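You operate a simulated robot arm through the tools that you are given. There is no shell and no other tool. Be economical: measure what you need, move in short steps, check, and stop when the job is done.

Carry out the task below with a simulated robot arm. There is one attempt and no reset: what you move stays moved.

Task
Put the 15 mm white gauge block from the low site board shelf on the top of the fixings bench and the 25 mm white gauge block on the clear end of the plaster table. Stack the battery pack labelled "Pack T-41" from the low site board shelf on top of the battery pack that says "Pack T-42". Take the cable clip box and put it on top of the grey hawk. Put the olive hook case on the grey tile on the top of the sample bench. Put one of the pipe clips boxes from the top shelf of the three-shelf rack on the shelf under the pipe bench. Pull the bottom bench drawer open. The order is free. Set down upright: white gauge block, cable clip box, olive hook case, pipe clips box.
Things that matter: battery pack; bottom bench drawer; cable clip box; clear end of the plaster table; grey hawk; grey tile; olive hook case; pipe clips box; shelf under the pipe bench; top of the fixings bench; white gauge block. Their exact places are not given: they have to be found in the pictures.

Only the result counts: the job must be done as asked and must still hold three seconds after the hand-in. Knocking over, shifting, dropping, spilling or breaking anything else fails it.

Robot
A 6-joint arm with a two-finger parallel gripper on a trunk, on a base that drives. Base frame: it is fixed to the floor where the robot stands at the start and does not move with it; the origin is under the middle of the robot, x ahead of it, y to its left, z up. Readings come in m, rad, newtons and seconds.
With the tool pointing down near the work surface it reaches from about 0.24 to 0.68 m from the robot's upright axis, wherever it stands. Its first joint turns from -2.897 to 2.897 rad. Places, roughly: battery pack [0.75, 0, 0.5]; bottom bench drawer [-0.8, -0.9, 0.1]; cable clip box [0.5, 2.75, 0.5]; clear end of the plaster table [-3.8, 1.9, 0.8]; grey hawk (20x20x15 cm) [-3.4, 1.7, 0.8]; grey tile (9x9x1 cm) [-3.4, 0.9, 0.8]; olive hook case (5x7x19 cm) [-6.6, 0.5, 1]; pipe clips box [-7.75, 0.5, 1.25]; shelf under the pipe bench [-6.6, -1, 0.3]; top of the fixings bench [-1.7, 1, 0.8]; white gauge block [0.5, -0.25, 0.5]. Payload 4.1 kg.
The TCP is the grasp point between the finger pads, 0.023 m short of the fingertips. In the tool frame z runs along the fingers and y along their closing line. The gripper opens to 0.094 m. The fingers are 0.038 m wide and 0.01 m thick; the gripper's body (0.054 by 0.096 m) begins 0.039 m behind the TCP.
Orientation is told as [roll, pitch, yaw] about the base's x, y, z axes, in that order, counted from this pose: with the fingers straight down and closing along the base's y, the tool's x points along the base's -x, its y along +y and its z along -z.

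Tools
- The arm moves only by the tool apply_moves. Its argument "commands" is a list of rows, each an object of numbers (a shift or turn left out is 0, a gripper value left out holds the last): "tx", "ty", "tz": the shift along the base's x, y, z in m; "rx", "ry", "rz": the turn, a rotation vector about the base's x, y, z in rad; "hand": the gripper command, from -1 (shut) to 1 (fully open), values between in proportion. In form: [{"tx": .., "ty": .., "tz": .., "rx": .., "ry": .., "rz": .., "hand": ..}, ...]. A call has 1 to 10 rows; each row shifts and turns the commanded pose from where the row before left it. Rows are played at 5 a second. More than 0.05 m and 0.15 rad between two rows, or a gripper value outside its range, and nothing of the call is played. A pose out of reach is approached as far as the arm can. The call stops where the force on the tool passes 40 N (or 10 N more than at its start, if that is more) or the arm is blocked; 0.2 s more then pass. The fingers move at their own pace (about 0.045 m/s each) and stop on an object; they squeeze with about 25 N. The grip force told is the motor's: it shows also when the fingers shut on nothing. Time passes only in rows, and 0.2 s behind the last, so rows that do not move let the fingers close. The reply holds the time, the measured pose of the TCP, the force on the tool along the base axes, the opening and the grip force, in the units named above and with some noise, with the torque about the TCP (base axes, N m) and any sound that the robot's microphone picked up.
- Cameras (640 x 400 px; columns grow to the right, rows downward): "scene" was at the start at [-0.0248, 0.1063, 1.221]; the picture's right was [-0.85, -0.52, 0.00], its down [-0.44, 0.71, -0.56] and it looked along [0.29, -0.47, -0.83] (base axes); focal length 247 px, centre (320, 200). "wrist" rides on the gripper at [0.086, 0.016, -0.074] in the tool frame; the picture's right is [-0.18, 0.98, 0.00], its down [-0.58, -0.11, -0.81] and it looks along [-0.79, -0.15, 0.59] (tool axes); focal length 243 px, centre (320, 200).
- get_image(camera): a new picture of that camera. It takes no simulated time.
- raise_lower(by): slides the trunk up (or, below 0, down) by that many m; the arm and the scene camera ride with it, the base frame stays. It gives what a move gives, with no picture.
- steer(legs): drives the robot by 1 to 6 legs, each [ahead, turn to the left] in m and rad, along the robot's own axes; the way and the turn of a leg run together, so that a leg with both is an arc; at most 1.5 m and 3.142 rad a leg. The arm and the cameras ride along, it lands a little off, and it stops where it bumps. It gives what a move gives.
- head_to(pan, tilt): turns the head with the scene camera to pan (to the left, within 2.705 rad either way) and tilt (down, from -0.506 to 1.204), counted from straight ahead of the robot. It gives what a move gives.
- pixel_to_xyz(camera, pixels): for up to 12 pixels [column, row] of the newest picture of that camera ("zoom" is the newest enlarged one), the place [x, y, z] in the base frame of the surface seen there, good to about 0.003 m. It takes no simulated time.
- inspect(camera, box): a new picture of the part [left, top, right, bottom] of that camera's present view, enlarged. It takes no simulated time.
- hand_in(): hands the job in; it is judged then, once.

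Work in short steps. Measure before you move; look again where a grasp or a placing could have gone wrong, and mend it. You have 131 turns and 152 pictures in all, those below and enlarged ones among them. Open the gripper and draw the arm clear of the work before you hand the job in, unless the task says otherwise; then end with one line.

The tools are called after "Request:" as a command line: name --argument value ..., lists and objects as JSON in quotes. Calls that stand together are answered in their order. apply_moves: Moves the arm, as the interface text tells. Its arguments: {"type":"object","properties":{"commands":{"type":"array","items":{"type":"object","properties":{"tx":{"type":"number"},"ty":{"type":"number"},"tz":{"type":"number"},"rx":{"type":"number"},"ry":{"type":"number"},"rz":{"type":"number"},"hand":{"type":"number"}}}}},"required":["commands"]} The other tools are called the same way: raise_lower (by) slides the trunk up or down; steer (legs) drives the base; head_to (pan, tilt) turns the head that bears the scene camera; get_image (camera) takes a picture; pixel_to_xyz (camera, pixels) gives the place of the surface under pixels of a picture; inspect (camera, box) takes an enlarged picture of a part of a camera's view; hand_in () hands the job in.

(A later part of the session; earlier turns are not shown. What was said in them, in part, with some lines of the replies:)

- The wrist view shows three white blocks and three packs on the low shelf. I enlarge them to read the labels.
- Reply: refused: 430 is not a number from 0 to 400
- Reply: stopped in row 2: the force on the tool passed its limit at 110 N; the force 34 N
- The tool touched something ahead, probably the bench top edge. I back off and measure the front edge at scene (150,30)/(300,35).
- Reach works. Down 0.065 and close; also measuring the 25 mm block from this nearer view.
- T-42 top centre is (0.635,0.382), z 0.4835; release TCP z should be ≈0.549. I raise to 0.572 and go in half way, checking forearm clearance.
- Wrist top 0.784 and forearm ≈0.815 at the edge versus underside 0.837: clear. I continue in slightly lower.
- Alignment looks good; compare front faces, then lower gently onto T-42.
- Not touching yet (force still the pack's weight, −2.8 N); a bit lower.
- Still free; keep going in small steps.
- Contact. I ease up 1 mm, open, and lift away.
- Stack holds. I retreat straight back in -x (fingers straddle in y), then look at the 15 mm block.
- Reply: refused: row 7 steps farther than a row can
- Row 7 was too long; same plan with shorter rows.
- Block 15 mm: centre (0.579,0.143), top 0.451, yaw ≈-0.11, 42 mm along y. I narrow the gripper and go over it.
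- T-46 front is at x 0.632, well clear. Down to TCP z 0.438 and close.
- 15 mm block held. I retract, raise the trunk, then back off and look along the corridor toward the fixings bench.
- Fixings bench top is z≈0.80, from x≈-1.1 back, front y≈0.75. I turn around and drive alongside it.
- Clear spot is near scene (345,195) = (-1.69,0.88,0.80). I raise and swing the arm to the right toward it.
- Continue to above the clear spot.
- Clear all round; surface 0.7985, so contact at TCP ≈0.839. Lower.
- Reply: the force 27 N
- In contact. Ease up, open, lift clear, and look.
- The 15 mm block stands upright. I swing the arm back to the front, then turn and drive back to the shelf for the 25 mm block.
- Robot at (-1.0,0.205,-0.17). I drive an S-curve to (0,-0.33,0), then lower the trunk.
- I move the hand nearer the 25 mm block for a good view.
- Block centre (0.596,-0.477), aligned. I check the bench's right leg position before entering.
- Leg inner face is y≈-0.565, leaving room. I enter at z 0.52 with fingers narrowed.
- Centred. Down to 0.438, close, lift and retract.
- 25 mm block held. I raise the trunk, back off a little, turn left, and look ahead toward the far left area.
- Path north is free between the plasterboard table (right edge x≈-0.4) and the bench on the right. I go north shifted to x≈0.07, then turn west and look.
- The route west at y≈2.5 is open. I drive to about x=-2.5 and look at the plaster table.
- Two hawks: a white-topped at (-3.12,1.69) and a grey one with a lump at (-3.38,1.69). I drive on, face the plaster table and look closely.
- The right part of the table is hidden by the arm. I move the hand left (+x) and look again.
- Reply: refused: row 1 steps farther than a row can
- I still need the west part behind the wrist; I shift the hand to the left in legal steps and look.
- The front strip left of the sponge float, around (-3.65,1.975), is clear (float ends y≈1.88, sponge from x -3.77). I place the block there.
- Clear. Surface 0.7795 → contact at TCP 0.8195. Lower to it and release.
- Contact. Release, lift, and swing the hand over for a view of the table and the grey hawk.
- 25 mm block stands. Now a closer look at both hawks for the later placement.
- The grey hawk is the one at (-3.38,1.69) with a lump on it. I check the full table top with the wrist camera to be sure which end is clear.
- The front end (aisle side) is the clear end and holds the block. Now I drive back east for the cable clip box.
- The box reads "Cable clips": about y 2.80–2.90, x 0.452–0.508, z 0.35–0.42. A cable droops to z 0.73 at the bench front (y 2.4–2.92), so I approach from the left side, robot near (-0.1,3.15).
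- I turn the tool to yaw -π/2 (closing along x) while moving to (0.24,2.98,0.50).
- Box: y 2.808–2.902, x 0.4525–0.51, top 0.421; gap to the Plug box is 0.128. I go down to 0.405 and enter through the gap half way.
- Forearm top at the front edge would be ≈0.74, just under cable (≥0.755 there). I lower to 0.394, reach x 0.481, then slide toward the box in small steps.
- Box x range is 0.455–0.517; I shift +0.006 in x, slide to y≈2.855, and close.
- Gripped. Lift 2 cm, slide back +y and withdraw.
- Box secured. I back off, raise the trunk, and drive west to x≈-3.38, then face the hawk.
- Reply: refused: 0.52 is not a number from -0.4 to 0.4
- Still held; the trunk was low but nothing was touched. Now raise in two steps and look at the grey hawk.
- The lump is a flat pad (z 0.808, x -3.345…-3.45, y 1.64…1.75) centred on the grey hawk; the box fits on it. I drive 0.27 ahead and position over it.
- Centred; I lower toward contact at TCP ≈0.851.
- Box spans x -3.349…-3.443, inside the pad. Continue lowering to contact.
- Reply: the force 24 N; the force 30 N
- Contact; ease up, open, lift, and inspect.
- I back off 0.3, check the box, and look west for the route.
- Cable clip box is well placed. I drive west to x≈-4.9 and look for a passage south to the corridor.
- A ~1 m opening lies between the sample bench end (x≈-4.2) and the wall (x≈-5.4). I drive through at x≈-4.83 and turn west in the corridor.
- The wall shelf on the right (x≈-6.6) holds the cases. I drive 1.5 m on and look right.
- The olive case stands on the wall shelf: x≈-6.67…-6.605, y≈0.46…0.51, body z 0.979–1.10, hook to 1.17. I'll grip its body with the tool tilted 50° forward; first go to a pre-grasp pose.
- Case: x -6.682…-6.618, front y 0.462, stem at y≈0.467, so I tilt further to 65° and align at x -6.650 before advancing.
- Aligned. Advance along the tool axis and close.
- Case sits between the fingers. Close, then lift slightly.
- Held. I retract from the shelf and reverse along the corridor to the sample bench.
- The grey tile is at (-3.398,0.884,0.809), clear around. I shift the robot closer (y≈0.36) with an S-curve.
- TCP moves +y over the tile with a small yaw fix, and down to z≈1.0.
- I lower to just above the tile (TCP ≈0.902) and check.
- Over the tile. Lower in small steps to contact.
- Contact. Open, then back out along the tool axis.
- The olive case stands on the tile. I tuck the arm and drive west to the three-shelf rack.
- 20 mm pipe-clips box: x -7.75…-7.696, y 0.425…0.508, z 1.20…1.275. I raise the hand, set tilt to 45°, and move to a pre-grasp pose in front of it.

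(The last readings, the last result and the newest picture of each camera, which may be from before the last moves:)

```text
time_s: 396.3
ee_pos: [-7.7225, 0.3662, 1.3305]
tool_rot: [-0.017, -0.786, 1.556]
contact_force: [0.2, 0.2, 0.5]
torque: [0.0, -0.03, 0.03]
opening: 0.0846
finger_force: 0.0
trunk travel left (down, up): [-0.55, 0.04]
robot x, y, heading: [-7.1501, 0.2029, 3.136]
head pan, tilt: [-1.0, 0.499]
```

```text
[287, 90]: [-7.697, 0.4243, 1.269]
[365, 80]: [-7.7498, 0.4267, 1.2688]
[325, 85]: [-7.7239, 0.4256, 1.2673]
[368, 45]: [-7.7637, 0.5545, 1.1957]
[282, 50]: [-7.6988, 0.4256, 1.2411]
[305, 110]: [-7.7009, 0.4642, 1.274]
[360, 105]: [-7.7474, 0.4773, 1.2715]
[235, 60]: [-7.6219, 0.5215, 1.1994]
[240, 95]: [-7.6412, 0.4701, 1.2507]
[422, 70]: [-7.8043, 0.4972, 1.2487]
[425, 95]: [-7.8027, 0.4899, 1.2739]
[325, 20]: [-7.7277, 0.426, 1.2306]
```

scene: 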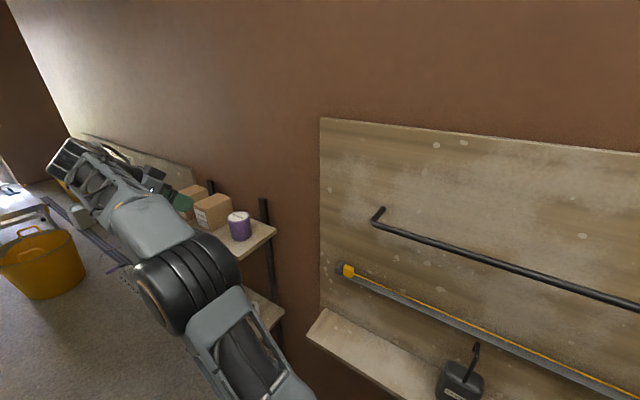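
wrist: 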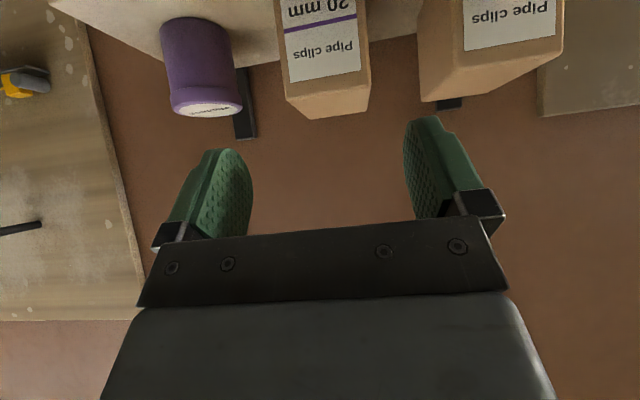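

Aligned (box centre x -7.7235, neighbours clear). Advance diagonally and close.

Request:
apply_moves --commands '[{"ty": 0.027, "tz": -0.027, "tx": -0.001}, {"ty": 0.027, "tz": -0.027}, {"ty": 0.025, "tz": -0.026}, {"hand": -1}, {"hand": -1}, {"hand": -1}, {"hand": -1}, {"hand": -1}]'

Request:
get_image --camera "wrist"

```text
time_s: 398.1
ee_pos: [-7.7238, 0.4465, 1.25]
tool_rot: [-0.017, -0.788, 1.557]
contact_force: [-0.4, -0.6, 1.5]
torque: [0.01, 0.13, 0.01]
opening: 0.0598
finger_force: 24.7
trunk travel left (down, up): [-0.55, 0.04]
robot x, y, heading: [-7.1487, 0.2066, 3.139]
head pan, tilt: [-1.0, 0.499]
```

```text
37 pictures are left
```

wrist: 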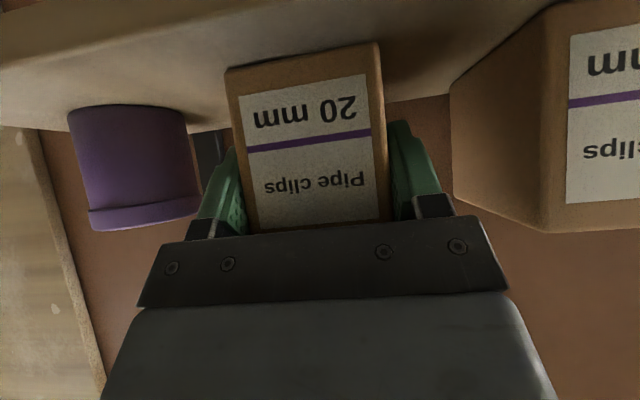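

Gripped the 20 mm box. Lift, retreat, and swing the arm to the robot's front.

Request:
apply_moves --commands '[{"tz": 0.045}, {"ty": -0.045}, {"ty": -0.045}, {"ty": -0.045}, {"tx": 0.012, "ty": -0.012, "rz": 0.143}, {"tx": 0.012, "ty": -0.012, "rz": 0.143}, {"tx": 0.012, "ty": -0.012, "rz": 0.143}, {"tx": 0.012, "ty": -0.012, "rz": 0.143}, {"tx": 0.012, "ty": -0.012, "rz": 0.143}, {"tx": 0.012, "ty": -0.012, "rz": 0.143}]'

Request:
apply_moves --commands '[{"tx": 0.02, "ty": -0.008, "rz": 0.143}, {"tx": 0.02, "ty": -0.008, "rz": 0.143}, {"tx": 0.02, "ty": -0.008, "rz": 0.143}, {"tx": 0.02, "ty": -0.008, "rz": 0.143}, {"tx": 0.02, "ty": -0.008, "rz": 0.141}]'

Request:
get_image --camera "wrist"

```text
time_s: 400.3
ee_pos: [-7.652, 0.2392, 1.2934]
tool_rot: [-0.019, -0.787, 2.418]
contact_force: [0.6, -0.6, -1.4]
torque: [-0.01, -0.03, -0.02]
opening: 0.06
finger_force: 24.9
trunk travel left (down, up): [-0.55, 0.04]
robot x, y, heading: [-7.1526, 0.2034, 3.135]
head pan, tilt: [-1.0, 0.499]
```

```text
time_s: 401.5
ee_pos: [-7.5512, 0.1999, 1.2925]
tool_rot: [-0.015, -0.789, 3.128]
contact_force: [0.0, 0.7, -1.6]
torque: [-0.02, 0.0, 0.0]
opening: 0.0599
finger_force: 25.0
trunk travel left (down, up): [-0.55, 0.04]
robot x, y, heading: [-7.15, 0.2035, 3.136]
head pan, tilt: [-1.0, 0.499]
```

```text
36 pictures are left
```

wrist: 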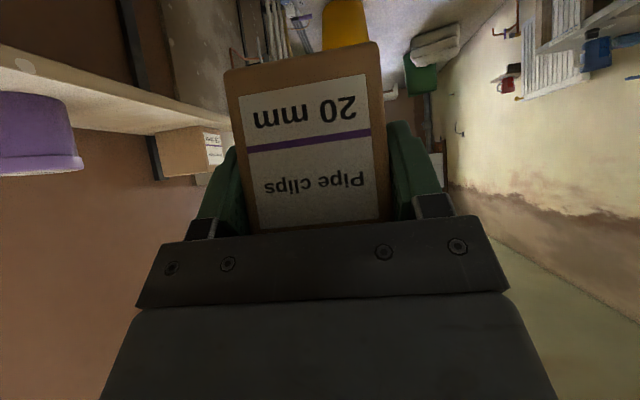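

Now I reverse in an S and arc left so the robot faces the pipe bench at about (-6.61,-0.27).

Request:
steer --legs '[[-0.43, -0.4], [-0.43, 0.4], [0.47, 1.571]]'

Request:
head_to --pan 0.15 --tilt 0.8

Request:
get_image --camera "scene"

```text
time_s: 410.1
ee_pos: [-6.6252, -0.6651, 1.2925]
tool_rot: [-0.016, -0.787, -1.605]
contact_force: [1.0, -0.8, -0.7]
torque: [0.06, 0.01, 0.02]
opening: 0.06
finger_force: 25.2
trunk travel left (down, up): [-0.55, 0.04]
robot x, y, heading: [-6.6198, -0.2712, -1.601]
head pan, tilt: [-1.0, 0.499]
cut short: leg 3
```

```text
time_s: 411.5
ee_pos: [-6.6253, -0.6644, 1.294]
tool_rot: [-0.02, -0.787, -1.606]
contact_force: [-0.6, -0.2, -2.2]
torque: [0.03, 0.0, -0.02]
opening: 0.0601
finger_force: 25.3
trunk travel left (down, up): [-0.55, 0.04]
robot x, y, heading: [-6.6203, -0.2633, -1.607]
head pan, tilt: [0.15, 0.799]
```

```text
35 pictures are left
```

scene: 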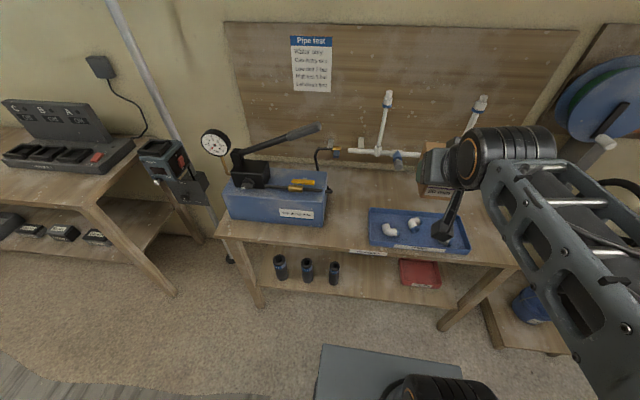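

Leg 3 was reported "cut short" though nearly complete; I check behind for what was touched, and measure the clear shelf spot.

Request:
pixel_to_xyz --camera "scene" --pixels '[[370, 280], [350, 285], [380, 290], [370, 265], [400, 285], [335, 280], [370, 255], [370, 252], [345, 270], [420, 275], [440, 300], [360, 295]]'

Request:
head_to --pan -2.6 --tilt 0.5

Request:
get_image --camera "scene"

Request:
head_to --pan 2.6 --tilt 0.5

Request:
get_image --camera "scene"

```text
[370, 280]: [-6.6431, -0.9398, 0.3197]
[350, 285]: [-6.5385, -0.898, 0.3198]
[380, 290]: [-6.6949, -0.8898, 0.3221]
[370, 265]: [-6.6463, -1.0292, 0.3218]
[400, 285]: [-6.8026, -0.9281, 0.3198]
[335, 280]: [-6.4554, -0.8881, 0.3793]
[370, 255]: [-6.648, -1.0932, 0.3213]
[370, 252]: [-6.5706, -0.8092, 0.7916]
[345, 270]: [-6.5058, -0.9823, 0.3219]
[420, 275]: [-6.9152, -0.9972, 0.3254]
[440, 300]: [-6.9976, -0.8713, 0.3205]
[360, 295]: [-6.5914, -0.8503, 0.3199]
```

```text
time_s: 413.9
ee_pos: [-6.6242, -0.6638, 1.2925]
tool_rot: [-0.016, -0.787, -1.607]
contact_force: [0.2, 0.5, -2.0]
torque: [0.02, -0.01, -0.01]
opening: 0.0599
finger_force: 25.3
trunk travel left (down, up): [-0.55, 0.04]
robot x, y, heading: [-6.6196, -0.2671, -1.602]
head pan, tilt: [-2.601, 0.499]
```

```text
34 pictures are left
```

scene: 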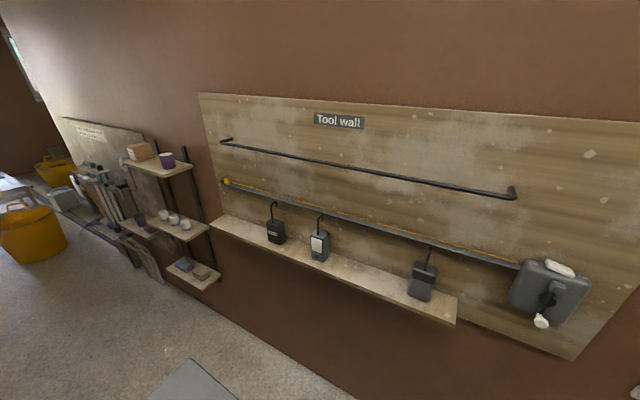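

```text
time_s: 418.0
ee_pos: [-6.6238, -0.6644, 1.2929]
tool_rot: [-0.019, -0.787, -1.606]
contact_force: [-0.2, 0.2, -1.4]
torque: [0.04, 0.0, 0.02]
opening: 0.0598
finger_force: 24.8
trunk travel left (down, up): [-0.55, 0.04]
robot x, y, heading: [-6.6149, -0.2632, -1.603]
head pan, tilt: [2.601, 0.499]
```

```text
33 pictures are left
```

scene: 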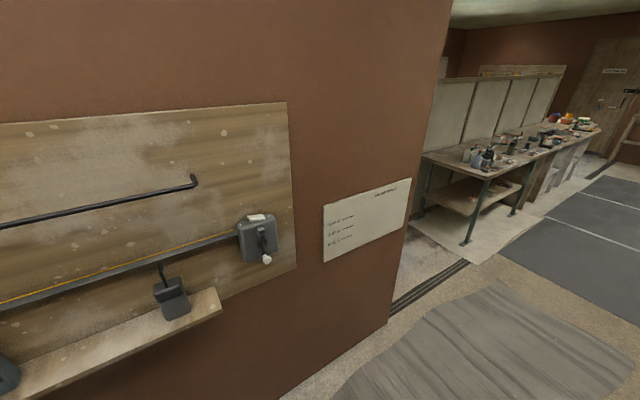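

Nothing was touched. Shelf spot around (-6.66,-0.92,0.320) is clear. I lower the trunk fully, then the arm.

Request:
raise_lower --by -0.4

Request:
raise_lower --by -0.15

Request:
apply_moves --commands '[{"tz": -0.045, "tx": -0.004, "rz": 0.01}, {"tz": -0.045, "tx": -0.004, "rz": 0.01}, {"tz": -0.045, "tx": -0.004, "rz": 0.01}, {"tz": -0.045, "tx": -0.004}, {"tz": -0.045, "tx": -0.004}, {"tz": -0.045, "tx": -0.004}, {"tz": -0.04, "tx": -0.004}]'

Request:
head_to --pan 0.2 --tilt 0.75

Request:
get_image --camera "scene"

Request:
get_image --camera "wrist"

```text
time_s: 421.8
ee_pos: [-6.6241, -0.6639, 0.8941]
tool_rot: [-0.019, -0.786, -1.606]
contact_force: [0.2, 0.7, -1.4]
torque: [0.06, 0.01, -0.01]
opening: 0.0597
finger_force: 24.7
trunk travel left (down, up): [-0.15, 0.44]
robot x, y, heading: [-6.6212, -0.2622, -1.606]
head pan, tilt: [2.601, 0.499]
```

```text
time_s: 423.5
ee_pos: [-6.6249, -0.6675, 0.7392]
tool_rot: [-0.016, -0.779, -1.605]
contact_force: [0.6, -0.7, -1.1]
torque: [0.05, -0.02, 0.0]
opening: 0.0598
finger_force: 24.8
trunk travel left (down, up): [0.0, 0.59]
robot x, y, heading: [-6.6198, -0.2652, -1.606]
head pan, tilt: [2.601, 0.499]
```

```text
time_s: 425.1
ee_pos: [-6.6405, -0.6863, 0.5426]
tool_rot: [-0.003, -0.782, -1.575]
contact_force: [-0.2, -0.5, -0.9]
torque: [0.01, -0.02, 0.03]
opening: 0.06
finger_force: 24.8
out of reach, approached as far as the arm can: row 4, 5, 6, 7
trunk travel left (down, up): [0.0, 0.59]
robot x, y, heading: [-6.6176, -0.2631, -1.598]
head pan, tilt: [2.601, 0.499]
```

```text
time_s: 427.3
ee_pos: [-6.641, -0.6861, 0.5427]
tool_rot: [0.001, -0.784, -1.574]
contact_force: [-0.5, 0.2, -1.5]
torque: [0.03, 0.0, -0.01]
opening: 0.0596
finger_force: 24.3
trunk travel left (down, up): [0.0, 0.59]
robot x, y, heading: [-6.6227, -0.2666, -1.6]
head pan, tilt: [0.201, 0.75]
```

```text
32 pictures are left
```

scene: 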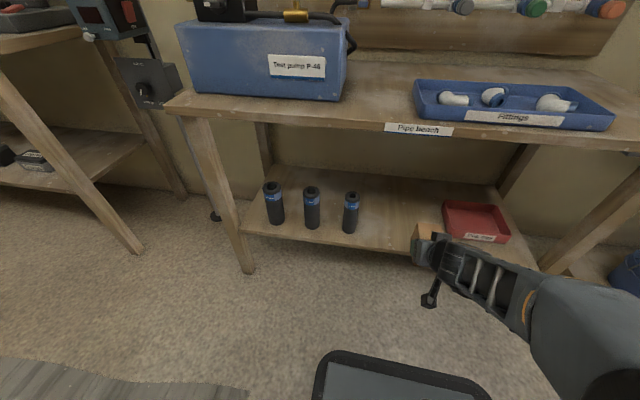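

```text
31 pictures are left
```

wrist: 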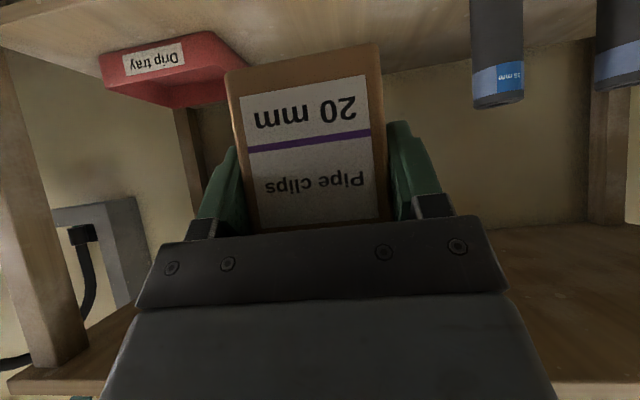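

At this radius the arm cannot get lower. I back the robot 0.2 m and extend the arm to r≈0.6, then descend.

Request:
steer --legs '[[-0.2, 0]]'

Request:
apply_moves --commands '[{"ty": -0.045}, {"ty": -0.045}, {"ty": -0.045}, {"ty": -0.045}, {}]'

```text
time_s: 428.9
ee_pos: [-6.6343, -0.4863, 0.5426]
tool_rot: [0.002, -0.785, -1.575]
contact_force: [-0.3, 0.1, -1.8]
torque: [0.04, 0.0, 0.0]
opening: 0.0596
finger_force: 24.1
trunk travel left (down, up): [0.0, 0.59]
robot x, y, heading: [-6.6145, -0.0634, -1.603]
head pan, tilt: [0.201, 0.75]
```

```text
time_s: 430.1
ee_pos: [-6.6365, -0.6649, 0.5411]
tool_rot: [0.001, -0.784, -1.577]
contact_force: [-0.1, -0.4, -1.2]
torque: [0.05, 0.0, -0.03]
opening: 0.0598
finger_force: 24.5
trunk travel left (down, up): [0.0, 0.59]
robot x, y, heading: [-6.6137, -0.0612, -1.605]
head pan, tilt: [0.201, 0.75]
```

Request:
apply_moves --commands '[{"tz": -0.04}, {"tz": -0.04}, {"tz": -0.04}, {"tz": -0.026}, {}]'

Request:
get_image --camera "scene"

```text
time_s: 431.3
ee_pos: [-6.6425, -0.6606, 0.4233]
tool_rot: [0.016, -0.779, -1.579]
contact_force: [0.5, -0.2, -1.5]
torque: [0.02, -0.03, -0.03]
opening: 0.0599
finger_force: 25.0
out of reach, approached as far as the arm can: row 1, 2, 4
trunk travel left (down, up): [0.0, 0.59]
robot x, y, heading: [-6.6148, -0.0624, -1.607]
head pan, tilt: [0.201, 0.75]
```

```text
30 pictures are left
```

scene: 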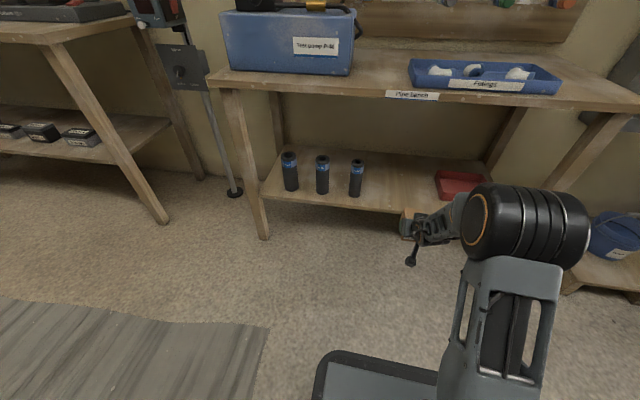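

Reach improves with extension and the box bottom (0.373) already clears the shelf (0.3205), so I extend in over the shelf at this height.

Request:
apply_moves --commands '[{"ty": -0.04}, {"ty": -0.04}, {"ty": -0.04}, {}]'

Request:
apply_moves --commands '[{"tz": -0.02}, {"tz": -0.02}, {}]'

Request:
get_image --camera "scene"

Request:
get_image --camera "wrist"

```text
time_s: 432.3
ee_pos: [-6.6258, -0.7616, 0.4274]
tool_rot: [0.021, -0.791, -1.579]
contact_force: [-0.2, -0.1, -0.9]
torque: [0.06, 0.0, 0.02]
opening: 0.0596
finger_force: 24.9
out of reach, approached as far as the arm can: row 3
trunk travel left (down, up): [0.0, 0.59]
robot x, y, heading: [-6.6114, -0.0648, -1.609]
head pan, tilt: [0.201, 0.75]
```

```text
time_s: 433.1
ee_pos: [-6.626, -0.762, 0.4027]
tool_rot: [0.009, -0.783, -1.576]
contact_force: [-0.1, 0.0, -1.5]
torque: [0.07, 0.0, 0.02]
opening: 0.0599
finger_force: 25.3
out of reach, approached as far as the arm can: row 1, 2
trunk travel left (down, up): [0.0, 0.59]
robot x, y, heading: [-6.6123, -0.0661, -1.604]
head pan, tilt: [0.201, 0.75]
```

```text
29 pictures are left
```

scene: 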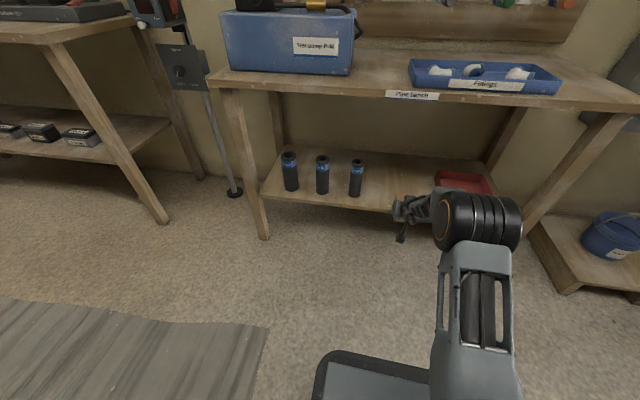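

```text
28 pictures are left
```

wrist: 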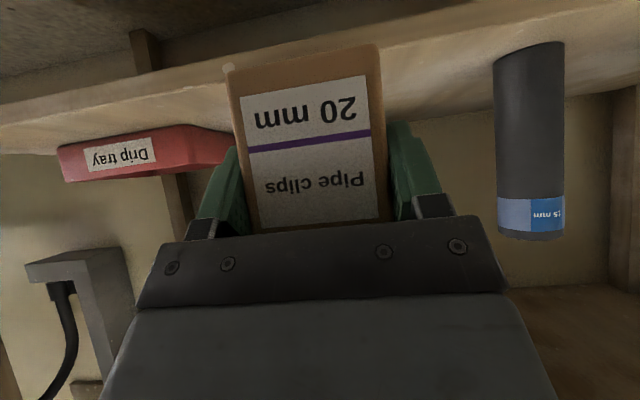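

The 45° tool pose cannot go the last 3 cm. The box can pivot in the grip about the finger axis, so I drive it in, tilt the tool 12° more downward, lower until the box settles flat, then release.

Request:
steer --legs '[[0.15, 0]]'

Request:
apply_moves --commands '[{"rx": 0.07}, {"rx": 0.07}, {"rx": 0.07}, {"tz": -0.01}, {}]'

Request:
get_image --camera "wrist"

Request:
get_image --camera "scene"

```text
time_s: 434.5
ee_pos: [-6.6306, -0.9118, 0.4033]
tool_rot: [0.008, -0.781, -1.575]
contact_force: [-0.3, 0.6, -2.3]
torque: [0.01, -0.01, 0.05]
opening: 0.0597
finger_force: 24.8
trunk travel left (down, up): [0.0, 0.59]
robot x, y, heading: [-6.6194, -0.2149, -1.602]
head pan, tilt: [0.201, 0.75]
```

```text
time_s: 435.7
ee_pos: [-6.6267, -0.9135, 0.4036]
tool_rot: [0.034, -0.772, -1.578]
contact_force: [-0.3, -0.5, -1.9]
torque: [0.03, 0.02, 0.01]
opening: 0.0596
finger_force: 25.2
out of reach, approached as far as the arm can: row 1, 2, 3, 4
trunk travel left (down, up): [0.0, 0.59]
robot x, y, heading: [-6.6165, -0.2173, -1.604]
head pan, tilt: [0.201, 0.75]
```

```text
27 pictures are left
```

wrist: 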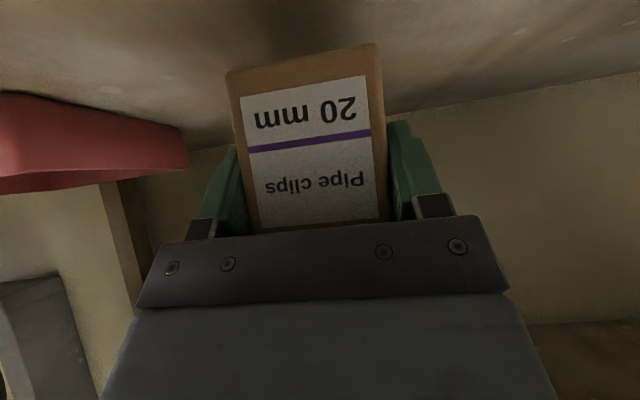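

```text
26 pictures are left
```

scene: 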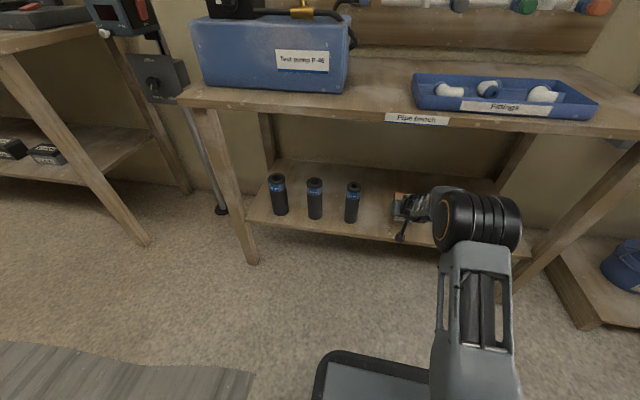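

The tilt needs a shorter reach; I bring the hand back 8 cm while tilting, and will drive forward to compensate.

Request:
apply_moves --commands '[{"ty": 0.02, "rx": 0.03}, {"ty": 0.02, "rx": 0.07}, {"ty": 0.02, "rx": 0.07}, {"ty": 0.02, "rx": 0.05}, {}]'

Request:
apply_moves --commands '[{"tz": -0.01}, {}]'

```text
time_s: 436.9
ee_pos: [-6.6211, -0.8607, 0.4025]
tool_rot: [0.059, -0.626, -1.574]
contact_force: [-0.4, -0.2, -1.1]
torque: [0.05, 0.0, 0.04]
opening: 0.0599
finger_force: 25.4
out of reach, approached as far as the arm can: row 2, 3
trunk travel left (down, up): [0.0, 0.59]
robot x, y, heading: [-6.6191, -0.209, -1.605]
head pan, tilt: [0.201, 0.75]
```

```text
time_s: 437.5
ee_pos: [-6.6212, -0.859, 0.394]
tool_rot: [0.06, -0.628, -1.575]
contact_force: [0.2, -0.2, -1.1]
torque: [0.0, 0.0, 0.01]
opening: 0.0596
finger_force: 24.7
trunk travel left (down, up): [0.0, 0.59]
robot x, y, heading: [-6.6182, -0.2154, -1.6]
head pan, tilt: [0.201, 0.75]
```

z 0.394 now reachable. I correct the small side roll, drive forward 6 cm so the box is well inside, then lower.

Request:
steer --legs '[[0.06, 0]]'

Request:
apply_moves --commands '[{"ry": 0.0486, "rz": -0.035}, {"tz": -0.006}, {"tz": -0.006}, {}]'

Request:
apply_moves --commands '[{"tz": -0.004}, {}]'

Request:
get_image --camera "wrist"

```text
time_s: 438.5
ee_pos: [-6.623, -0.9206, 0.3933]
tool_rot: [0.059, -0.626, -1.575]
contact_force: [0.5, -0.2, -2.3]
torque: [0.02, 0.01, 0.04]
opening: 0.0597
finger_force: 25.0
trunk travel left (down, up): [0.0, 0.59]
robot x, y, heading: [-6.6174, -0.2752, -1.605]
head pan, tilt: [0.201, 0.75]
```

```text
time_s: 439.5
ee_pos: [-6.6247, -0.92, 0.3813]
tool_rot: [0.0, -0.627, -1.573]
contact_force: [0.2, -1.1, -0.4]
torque: [0.03, -0.01, 0.04]
opening: 0.06
finger_force: 25.5
out of reach, approached as far as the arm can: row 2
trunk travel left (down, up): [0.0, 0.59]
robot x, y, heading: [-6.6178, -0.2733, -1.608]
head pan, tilt: [0.201, 0.75]
```

```text
time_s: 440.1
ee_pos: [-6.6241, -0.9196, 0.3793]
tool_rot: [0.0, -0.625, -1.573]
contact_force: [0.6, -0.1, -1.1]
torque: [-0.05, 0.03, -0.06]
opening: 0.0599
finger_force: 24.7
trunk travel left (down, up): [0.0, 0.59]
robot x, y, heading: [-6.6238, -0.2779, -1.606]
head pan, tilt: [0.201, 0.75]
```

```text
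25 pictures are left
```

wrist: 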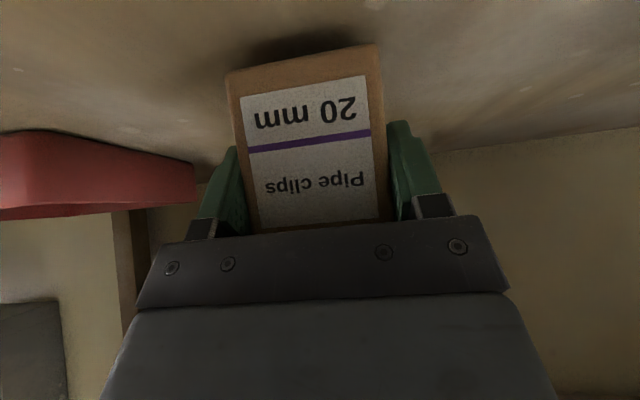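

Nearly touching; continue pushing down gently so the box seats flat.

Request:
apply_moves --commands '[{"tz": -0.003}, {}]'

Request:
apply_moves --commands '[{"tz": -0.003}, {}]'

Request:
apply_moves --commands '[{"tz": -0.003}, {}]'

```text
time_s: 440.7
ee_pos: [-6.625, -0.9193, 0.3787]
tool_rot: [0.002, -0.633, -1.577]
contact_force: [1.2, 3.7, 15.0]
torque: [-0.76, -0.02, 0.09]
opening: 0.0598
finger_force: 25.8
trunk travel left (down, up): [0.0, 0.59]
robot x, y, heading: [-6.6202, -0.2761, -1.6]
head pan, tilt: [0.201, 0.75]
```

```text
time_s: 441.3
ee_pos: [-6.6239, -0.9193, 0.3752]
tool_rot: [0.0, -0.63, -1.574]
contact_force: [1.9, 6.8, 20.2]
torque: [-0.84, -0.05, 0.04]
opening: 0.0596
finger_force: 24.8
trunk travel left (down, up): [0.0, 0.59]
robot x, y, heading: [-6.618, -0.272, -1.608]
head pan, tilt: [0.201, 0.75]
```

```text
time_s: 441.9
ee_pos: [-6.6245, -0.9185, 0.3709]
tool_rot: [-0.002, -0.629, -1.573]
contact_force: [0.9, 5.5, 18.0]
torque: [-0.79, -0.11, 0.07]
opening: 0.06
finger_force: 24.6
trunk travel left (down, up): [0.0, 0.59]
robot x, y, heading: [-6.6233, -0.2751, -1.606]
head pan, tilt: [0.201, 0.75]
```

It pivots as intended at ~19 N. One or two more steps.

Request:
apply_moves --commands '[{"tz": -0.0025}, {}]'

Request:
get_image --camera "wrist"

Request:
inspect --camera "scene" --box '[370, 170, 470, 250]'

```text
time_s: 442.5
ee_pos: [-6.6253, -0.9182, 0.3693]
tool_rot: [0.001, -0.629, -1.575]
contact_force: [1.2, 5.7, 15.7]
torque: [-0.89, -0.12, 0.09]
opening: 0.0599
finger_force: 25.0
trunk travel left (down, up): [0.0, 0.59]
robot x, y, heading: [-6.6218, -0.2761, -1.605]
head pan, tilt: [0.201, 0.75]
```

```text
24 pictures are left
```

wrist: 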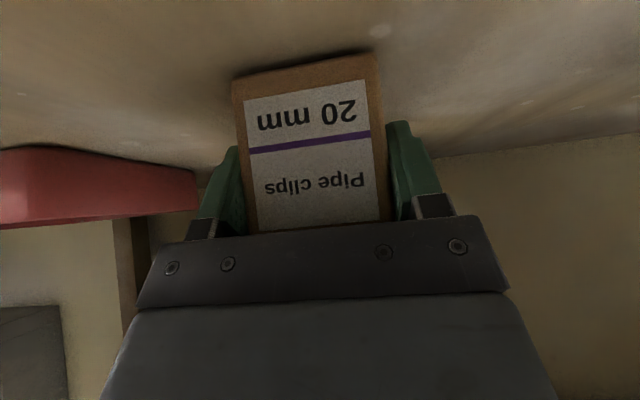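

```text
5.00 times, centred on (420, 210) of scene
```

zoom: 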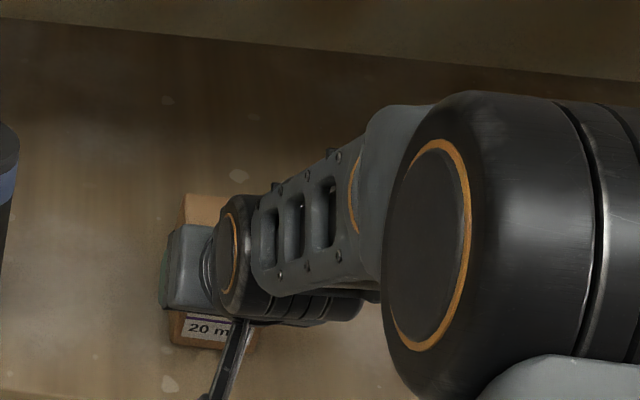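

Request:
pixel_to_xyz --camera "wrist" --pixels '[[308, 78], [310, 140], [313, 215], [245, 85], [372, 65], [310, 68], [308, 50]]'

```text
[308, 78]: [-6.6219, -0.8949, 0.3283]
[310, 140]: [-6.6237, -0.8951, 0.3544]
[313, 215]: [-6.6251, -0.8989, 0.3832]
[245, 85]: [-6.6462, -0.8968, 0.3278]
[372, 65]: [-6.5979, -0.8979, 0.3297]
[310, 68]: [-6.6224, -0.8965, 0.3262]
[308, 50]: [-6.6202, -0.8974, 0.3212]
```

Front face is vertical within ~4°, so it is seated. Release and withdraw.

Request:
apply_moves --commands '[{"hand": -0.2}, {"hand": 0.3}, {"hand": 0.6}, {"hand": 0.6}, {"hand": 0.6}, {"ty": 0.02, "tz": 0.027}, {"ty": 0.02, "tz": 0.027}, {"ty": 0.03, "tz": 0.02}, {"ty": 0.03, "tz": 0.02}]'

Request:
steer --legs '[[-0.25, 0]]'

Request:
get_image --camera "scene"

Request:
get_image --camera "wrist"

```text
time_s: 444.5
ee_pos: [-6.6245, -0.819, 0.4634]
tool_rot: [-0.001, -0.625, -1.576]
contact_force: [0.0, -0.7, -0.3]
torque: [-0.01, -0.05, 0.03]
opening: 0.0753
finger_force: 0.0
trunk travel left (down, up): [0.0, 0.59]
robot x, y, heading: [-6.6218, -0.2757, -1.604]
head pan, tilt: [0.201, 0.75]
```

```text
time_s: 446.3
ee_pos: [-6.6155, -0.5674, 0.4632]
tool_rot: [0.001, -0.627, -1.572]
contact_force: [0.5, -1.5, 0.4]
torque: [0.03, 0.02, 0.04]
opening: 0.0751
finger_force: 0.1
trunk travel left (down, up): [0.0, 0.59]
robot x, y, heading: [-6.6129, -0.0198, -1.598]
head pan, tilt: [0.201, 0.75]
```

```text
22 pictures are left
```

scene: 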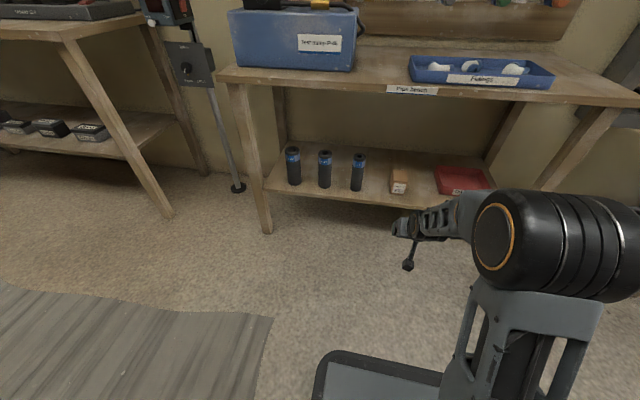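

```text
21 pictures are left
```

wrist: 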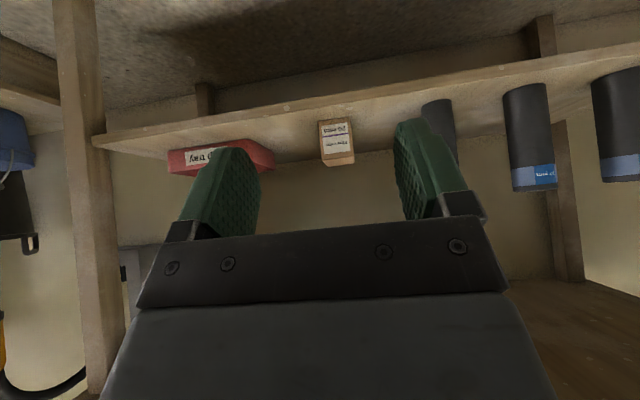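

The pipe clips box stands upright on the shelf. Now I drive back east to the drawer unit near (-0.8,-0.9).

Request:
steer --legs '[[0.08, 0], [0, 1.58], [1.5, 0], [1.5, 0], [1.5, 0], [0.35, 0]]'

Request:
head_to --pan -0.8 --tilt 0.6

Request:
get_image --camera "scene"

```text
time_s: 474.3
ee_pos: [-1.1877, -0.113, 0.4631]
tool_rot: [0.001, -0.629, 0.015]
contact_force: [-0.1, 0.3, -0.1]
torque: [-0.01, 0.04, 0.0]
opening: 0.0753
finger_force: 0.0
trunk travel left (down, up): [0.0, 0.59]
robot x, y, heading: [-1.7332, -0.1204, -0.007]
head pan, tilt: [0.201, 0.75]
```

```text
time_s: 475.6
ee_pos: [-1.1885, -0.1126, 0.4635]
tool_rot: [-0.001, -0.627, 0.017]
contact_force: [0.8, -0.1, 0.1]
torque: [0.03, 0.01, 0.03]
opening: 0.0753
finger_force: 0.2
trunk travel left (down, up): [0.0, 0.59]
robot x, y, heading: [-1.7346, -0.121, -0.01]
head pan, tilt: [-0.799, 0.6]
```

```text
20 pictures are left
```

scene: 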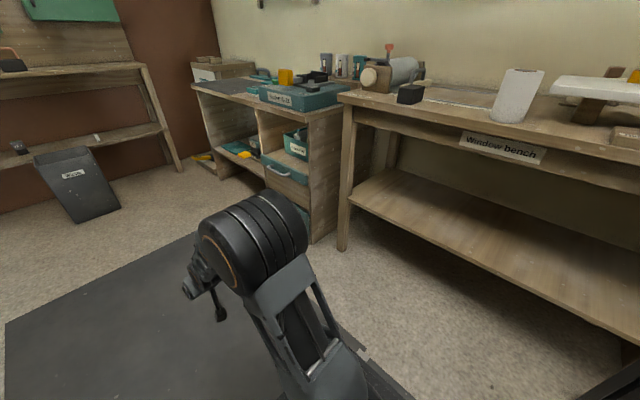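

The drawer unit is beyond the Window bench. I drive to about (-0.84,0) and face it.

Request:
steer --legs '[[0.92, 0.28], [0, -1.82]]'

Request:
head_to --pan 0.1 --tilt 0.75

Request:
get_image --camera "scene"

Request:
pixel_to_xyz --camera "scene" --pixels '[[250, 200], [300, 200], [350, 200], [250, 230], [300, 230], [350, 230], [250, 260], [300, 260], [350, 260], [200, 230], [300, 285], [400, 230]]'

```text
time_s: 484.9
ee_pos: [-0.7816, -0.551, 0.4629]
tool_rot: [0.0, -0.627, -1.53]
contact_force: [-0.5, -0.3, -0.2]
torque: [-0.07, 0.02, 0.03]
opening: 0.0752
finger_force: 0.1
trunk travel left (down, up): [0.0, 0.59]
robot x, y, heading: [-0.8034, -0.0062, -1.555]
head pan, tilt: [-0.799, 0.6]
```

```text
time_s: 486.1
ee_pos: [-0.7813, -0.5499, 0.462]
tool_rot: [-0.002, -0.626, -1.531]
contact_force: [-0.7, -0.3, -0.3]
torque: [-0.01, -0.01, -0.01]
opening: 0.075
finger_force: 0.0
trunk travel left (down, up): [0.0, 0.59]
robot x, y, heading: [-0.8038, -0.0055, -1.558]
head pan, tilt: [0.099, 0.75]
```

```text
19 pictures are left
```

scene: 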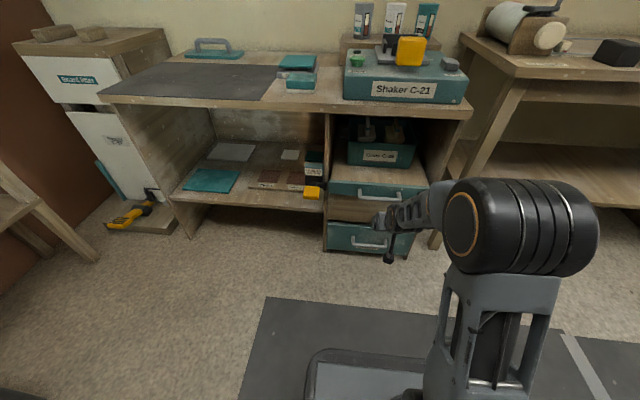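

```text
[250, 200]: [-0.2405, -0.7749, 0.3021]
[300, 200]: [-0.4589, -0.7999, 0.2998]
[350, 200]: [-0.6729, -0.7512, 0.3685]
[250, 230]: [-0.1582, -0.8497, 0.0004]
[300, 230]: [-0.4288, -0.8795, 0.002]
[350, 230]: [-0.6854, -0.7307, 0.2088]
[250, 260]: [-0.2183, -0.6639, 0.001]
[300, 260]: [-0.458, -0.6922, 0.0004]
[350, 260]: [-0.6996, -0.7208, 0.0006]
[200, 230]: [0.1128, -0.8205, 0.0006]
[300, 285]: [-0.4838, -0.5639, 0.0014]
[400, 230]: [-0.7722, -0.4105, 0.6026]
```

Request:
inspect --camera "scene" --box '[310, 170, 430, 260]'

Request:
get_image --camera "wrist"

Request:
pixel_to_xyz --camera "zoom" --pixels '[[220, 310], [260, 325], [290, 328], [325, 330], [240, 300], [150, 300], [280, 310], [100, 270], [230, 325], [110, 340], [335, 310], [200, 290]]'

```text
4.44 times, centred on (370, 215) of scene
```

zoom: 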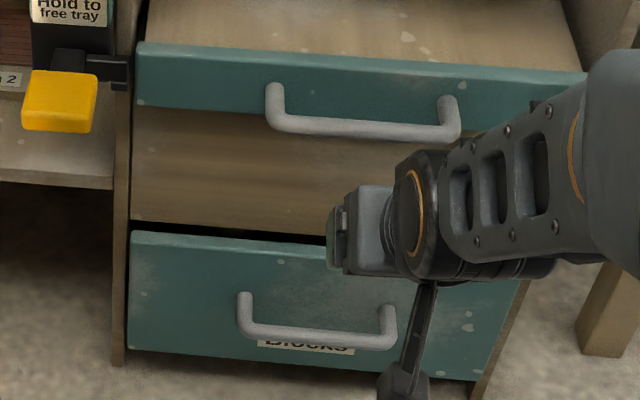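

```text
17 pictures are left
```

wrist: 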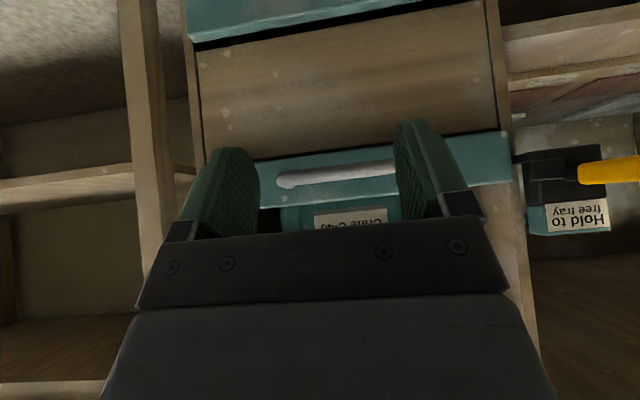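

```text
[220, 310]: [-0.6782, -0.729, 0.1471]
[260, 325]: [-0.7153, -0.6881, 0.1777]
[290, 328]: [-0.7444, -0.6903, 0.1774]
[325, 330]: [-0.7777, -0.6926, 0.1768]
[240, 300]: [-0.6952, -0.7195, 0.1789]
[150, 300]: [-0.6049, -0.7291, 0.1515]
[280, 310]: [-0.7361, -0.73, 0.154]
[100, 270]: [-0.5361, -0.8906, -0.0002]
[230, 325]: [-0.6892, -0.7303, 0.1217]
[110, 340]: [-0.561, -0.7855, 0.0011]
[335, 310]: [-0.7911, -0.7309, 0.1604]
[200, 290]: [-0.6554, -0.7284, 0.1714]
```

Bottom drawer's handle bar: y -0.690, z 0.177, x -0.695…-0.84, drawer front y -0.73. I turn the gripper 90° about its axis so one finger can go behind the bar, steepen it, and narrow the opening.

Request:
apply_moves --commands '[{"rx": 0.0034, "ry": -0.0836, "rz": -0.1157}, {"rx": 0.0034, "ry": -0.0836, "rz": -0.1157}, {"rx": 0.0034, "ry": -0.0836, "rz": -0.1157}, {"rx": 0.0034, "ry": -0.0836, "rz": -0.1157}, {"rx": 0.0034, "ry": -0.0836, "rz": -0.1157}, {"rx": 0.0034, "ry": -0.0836, "rz": -0.1157}, {"rx": 0.0034, "ry": -0.0836, "rz": -0.1157}, {"rx": 0.0034, "ry": -0.0836, "rz": -0.1157}, {"rx": 0.0034, "ry": -0.0836, "rz": -0.1157}, {"rx": 0.0034, "ry": -0.0836, "rz": -0.1157}]'

Request:
apply_moves --commands '[{"rx": 0.0034, "ry": -0.0836, "rz": -0.1157, "hand": -0.4}, {"rx": 0.095, "hand": -0.4}, {"rx": 0.095, "hand": -0.4}, {"ty": -0.02, "tz": -0.04, "hand": -0.4}, {"ty": -0.02, "tz": -0.04, "hand": -0.4}, {"tz": -0.04, "hand": -0.4}, {}]'

Request:
get_image --camera "scene"

```text
time_s: 488.3
ee_pos: [-0.7822, -0.5493, 0.4629]
tool_rot: [0.621, -0.081, -2.989]
contact_force: [0.3, 0.1, -0.2]
torque: [0.03, 0.03, 0.02]
opening: 0.0754
finger_force: 0.0
trunk travel left (down, up): [0.0, 0.59]
robot x, y, heading: [-0.8022, -0.0092, -1.558]
head pan, tilt: [0.099, 0.75]
```

```text
time_s: 489.9
ee_pos: [-0.7825, -0.5891, 0.3403]
tool_rot: [0.437, 0.007, -3.103]
contact_force: [0.1, -0.6, 0.0]
torque: [-0.03, -0.02, 0.01]
opening: 0.0282
finger_force: 0.1
trunk travel left (down, up): [0.0, 0.59]
robot x, y, heading: [-0.8031, -0.0057, -1.56]
head pan, tilt: [0.099, 0.75]
```

```text
16 pictures are left
```

scene: 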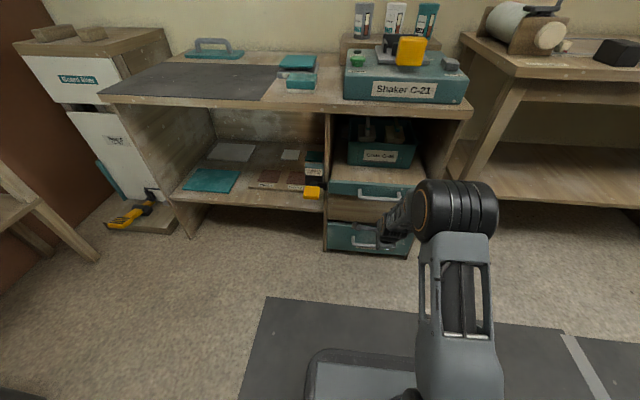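

Down to z 0.34 works. Now to the pre-grasp just above the bar.

Request:
apply_moves --commands '[{"ty": -0.025, "tz": -0.036}, {"ty": -0.025, "tz": -0.036}, {"ty": -0.025, "tz": -0.036}, {}]'

Request:
inspect --camera "scene" --box '[310, 180, 430, 260]'

Request:
get_image --camera "wrist"

```text
time_s: 490.9
ee_pos: [-0.7837, -0.6645, 0.2334]
tool_rot: [0.436, 0.006, -3.101]
contact_force: [-0.6, -0.1, 0.8]
torque: [-0.02, -0.01, -0.03]
opening: 0.0283
finger_force: 0.1
trunk travel left (down, up): [0.0, 0.59]
robot x, y, heading: [-0.7999, -0.0029, -1.557]
head pan, tilt: [0.099, 0.75]
```

```text
5.00 times, centred on (370, 220) of scene
```

zoom: 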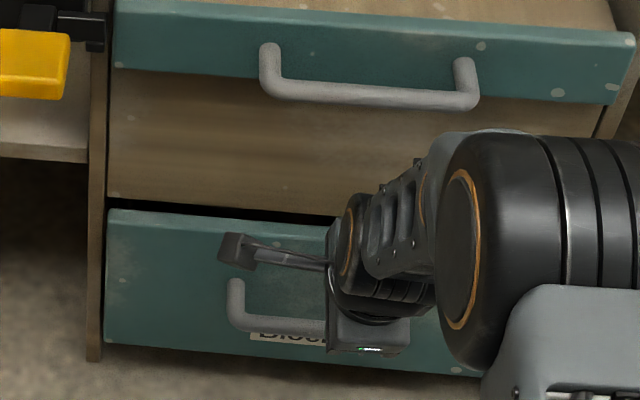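

```text
14 pictures are left
```

wrist: 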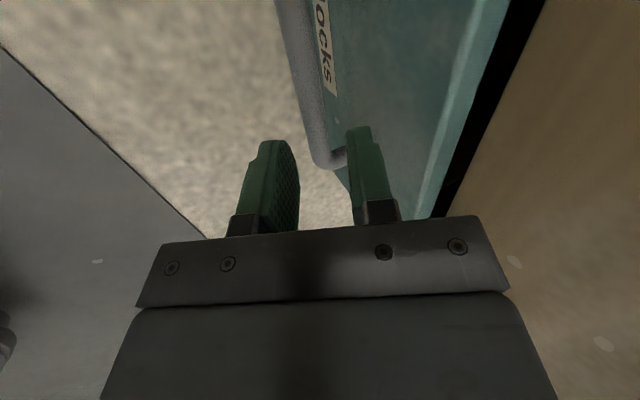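

Request:
pixel_to_xyz --camera "wrist" --pixels '[[297, 60], [310, 110], [322, 150], [335, 155], [268, 150], [358, 135], [345, 180], [400, 100], [385, 60], [360, 160]]'

```text
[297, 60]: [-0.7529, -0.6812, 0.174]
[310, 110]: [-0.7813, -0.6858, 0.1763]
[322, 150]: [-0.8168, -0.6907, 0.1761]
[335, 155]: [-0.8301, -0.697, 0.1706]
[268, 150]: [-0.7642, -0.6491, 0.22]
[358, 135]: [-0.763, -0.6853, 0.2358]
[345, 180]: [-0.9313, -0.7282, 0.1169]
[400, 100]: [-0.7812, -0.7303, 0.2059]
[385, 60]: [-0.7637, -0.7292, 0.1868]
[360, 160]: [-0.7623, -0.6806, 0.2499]
```

The bar at this x is centred about (y -0.690, z 0.173); fingers straddle it along the tool axis. Descend and close.

Request:
apply_moves --commands '[{"tx": 0.015}, {"ty": -0.009, "tz": -0.02}, {"ty": -0.009, "tz": -0.02}, {"ty": -0.0075, "tz": -0.018}, {}]'

Request:
get_image --camera "wrist"

```text
time_s: 492.1
ee_pos: [-0.7664, -0.6903, 0.1754]
tool_rot: [0.436, 0.006, -3.103]
contact_force: [-0.2, 0.9, -0.4]
torque: [0.0, -0.01, 0.03]
opening: 0.0283
finger_force: 0.0
trunk travel left (down, up): [0.0, 0.59]
robot x, y, heading: [-0.8031, -0.0057, -1.557]
head pan, tilt: [0.099, 0.75]
```

```text
13 pictures are left
5 turns are left
```

wrist: 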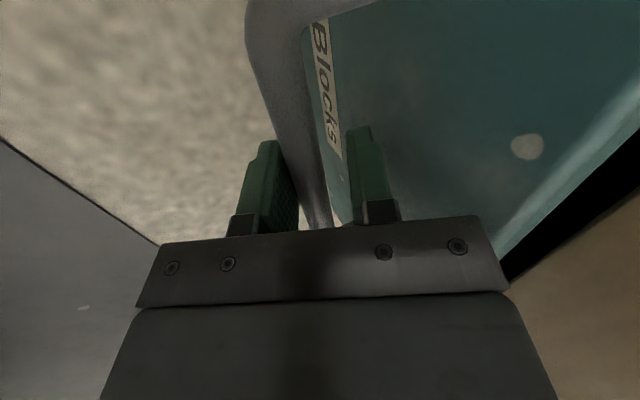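

The bar is between the fingers. Close and pull by driving straight back.

Request:
apply_moves --commands '[{"hand": -1}, {"hand": -1}, {"hand": -1}, {"hand": -1}]'

Request:
steer --legs '[[-0.24, 0]]'

Request:
get_image --camera "scene"

Request:
get_image --camera "wrist"

Request:
pixel_to_xyz --camera "wrist" --pixels '[[400, 80], [450, 120], [320, 60], [300, 100], [500, 60]]'

```text
time_s: 493.1
ee_pos: [-0.7665, -0.6878, 0.1727]
tool_rot: [0.427, 0.01, -3.104]
contact_force: [0.8, 32.8, -5.9]
torque: [0.04, -1.19, -1.59]
opening: 0.017
finger_force: 45.3
trunk travel left (down, up): [0.0, 0.59]
robot x, y, heading: [-0.8017, -0.0062, -1.558]
head pan, tilt: [0.099, 0.75]
```

```text
time_s: 494.9
ee_pos: [-0.7663, -0.4518, 0.1727]
tool_rot: [0.429, 0.006, -3.098]
contact_force: [7.1, -0.1, -28.9]
torque: [0.03, -0.73, -1.5]
opening: 0.0173
finger_force: 44.6
trunk travel left (down, up): [0.0, 0.59]
robot x, y, heading: [-0.8061, 0.233, -1.553]
head pan, tilt: [0.099, 0.75]
```

```text
12 pictures are left
```

scene: 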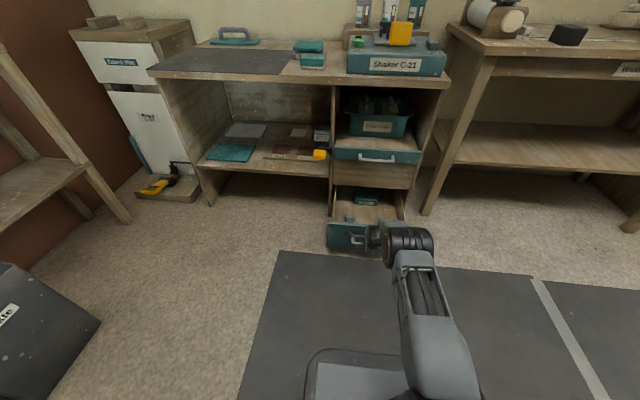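

```text
11 pictures are left
```

wrist: 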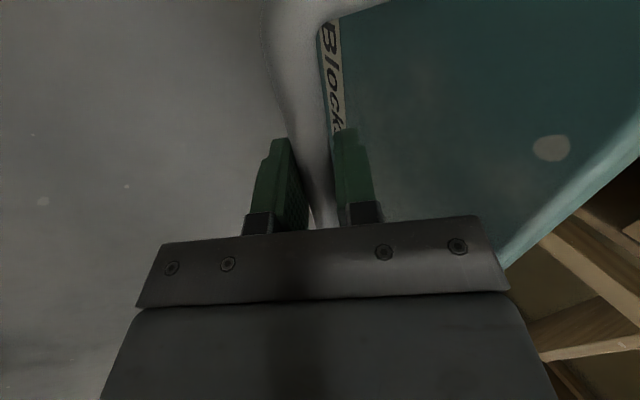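

```text
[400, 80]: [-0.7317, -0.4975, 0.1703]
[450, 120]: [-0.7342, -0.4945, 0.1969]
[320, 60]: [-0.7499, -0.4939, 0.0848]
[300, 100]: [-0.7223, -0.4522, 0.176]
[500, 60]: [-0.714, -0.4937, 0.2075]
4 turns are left
```

The drawer is open by ~0.235 m. I release to the narrow opening and lift out along the tool axis, then move away.

Request:
apply_moves --commands '[{"hand": -0.45}, {"hand": -0.4}, {"hand": -0.4}, {"hand": -0.4}, {"ty": 0.0095, "tz": 0.02}, {"ty": 0.0095, "tz": 0.02}, {"ty": 0.0095, "tz": 0.02}, {"ty": 0.015, "tz": 0.03}, {"ty": 0.02, "tz": 0.04}, {"ty": 0.02, "tz": 0.04}]'

Request:
get_image --camera "scene"

Request:
get_image --camera "wrist"

```text
time_s: 497.1
ee_pos: [-0.7663, -0.3661, 0.3443]
tool_rot: [0.432, 0.007, -3.095]
contact_force: [0.1, 0.7, 0.1]
torque: [0.01, 0.01, 0.0]
opening: 0.028
finger_force: 0.1
trunk travel left (down, up): [0.0, 0.59]
robot x, y, heading: [-0.8015, 0.2308, -1.55]
head pan, tilt: [0.099, 0.75]
```

```text
10 pictures are left
```

scene: 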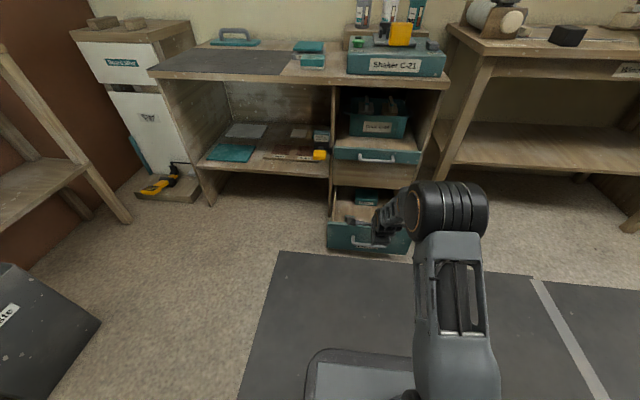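

```text
9 pictures are left
3 turns are left
```

wrist: 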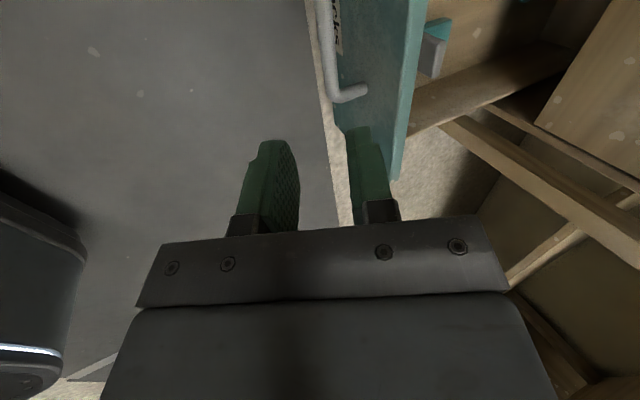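

The drawer stays open and the hand is free. I open the gripper fully and draw the arm back a little more.

Request:
apply_moves --commands '[{"tz": 0.04, "hand": 1}, {"tz": 0.04, "hand": 1}, {"tz": 0.03, "hand": 1}, {"hand": 1}, {"hand": 1}]'

Request:
steer --legs '[[-0.1, 0]]'

```text
time_s: 498.2
ee_pos: [-0.767, -0.3683, 0.4541]
tool_rot: [0.431, 0.005, -3.098]
contact_force: [-0.8, -0.2, -0.4]
torque: [-0.01, 0.0, -0.02]
opening: 0.094
finger_force: 0.0
trunk travel left (down, up): [0.0, 0.59]
robot x, y, heading: [-0.8078, 0.2334, -1.554]
head pan, tilt: [0.099, 0.75]
```

```text
time_s: 499.4
ee_pos: [-0.7702, -0.2686, 0.4549]
tool_rot: [0.434, 0.006, -3.099]
contact_force: [0.5, -0.1, -0.5]
torque: [-0.02, -0.02, -0.02]
opening: 0.0941
finger_force: 0.1
trunk travel left (down, up): [0.0, 0.59]
robot x, y, heading: [-0.804, 0.3341, -1.555]
head pan, tilt: [0.099, 0.75]
2 turns are left
```

All the jobs are done, the gripper is open and the arm is clear; I hand in.

Request:
hand_in

```text
The job is handed in.
```

I carried out all the placements, opened the bottom bench drawer about 0.24 m and handed the job in. The two placements I'm least sure of are the cable clip box, which sits on the flat pad on top of the grey hawk, and the 25 mm block, which is at the front end of the plaster table that I took to be the clear end.
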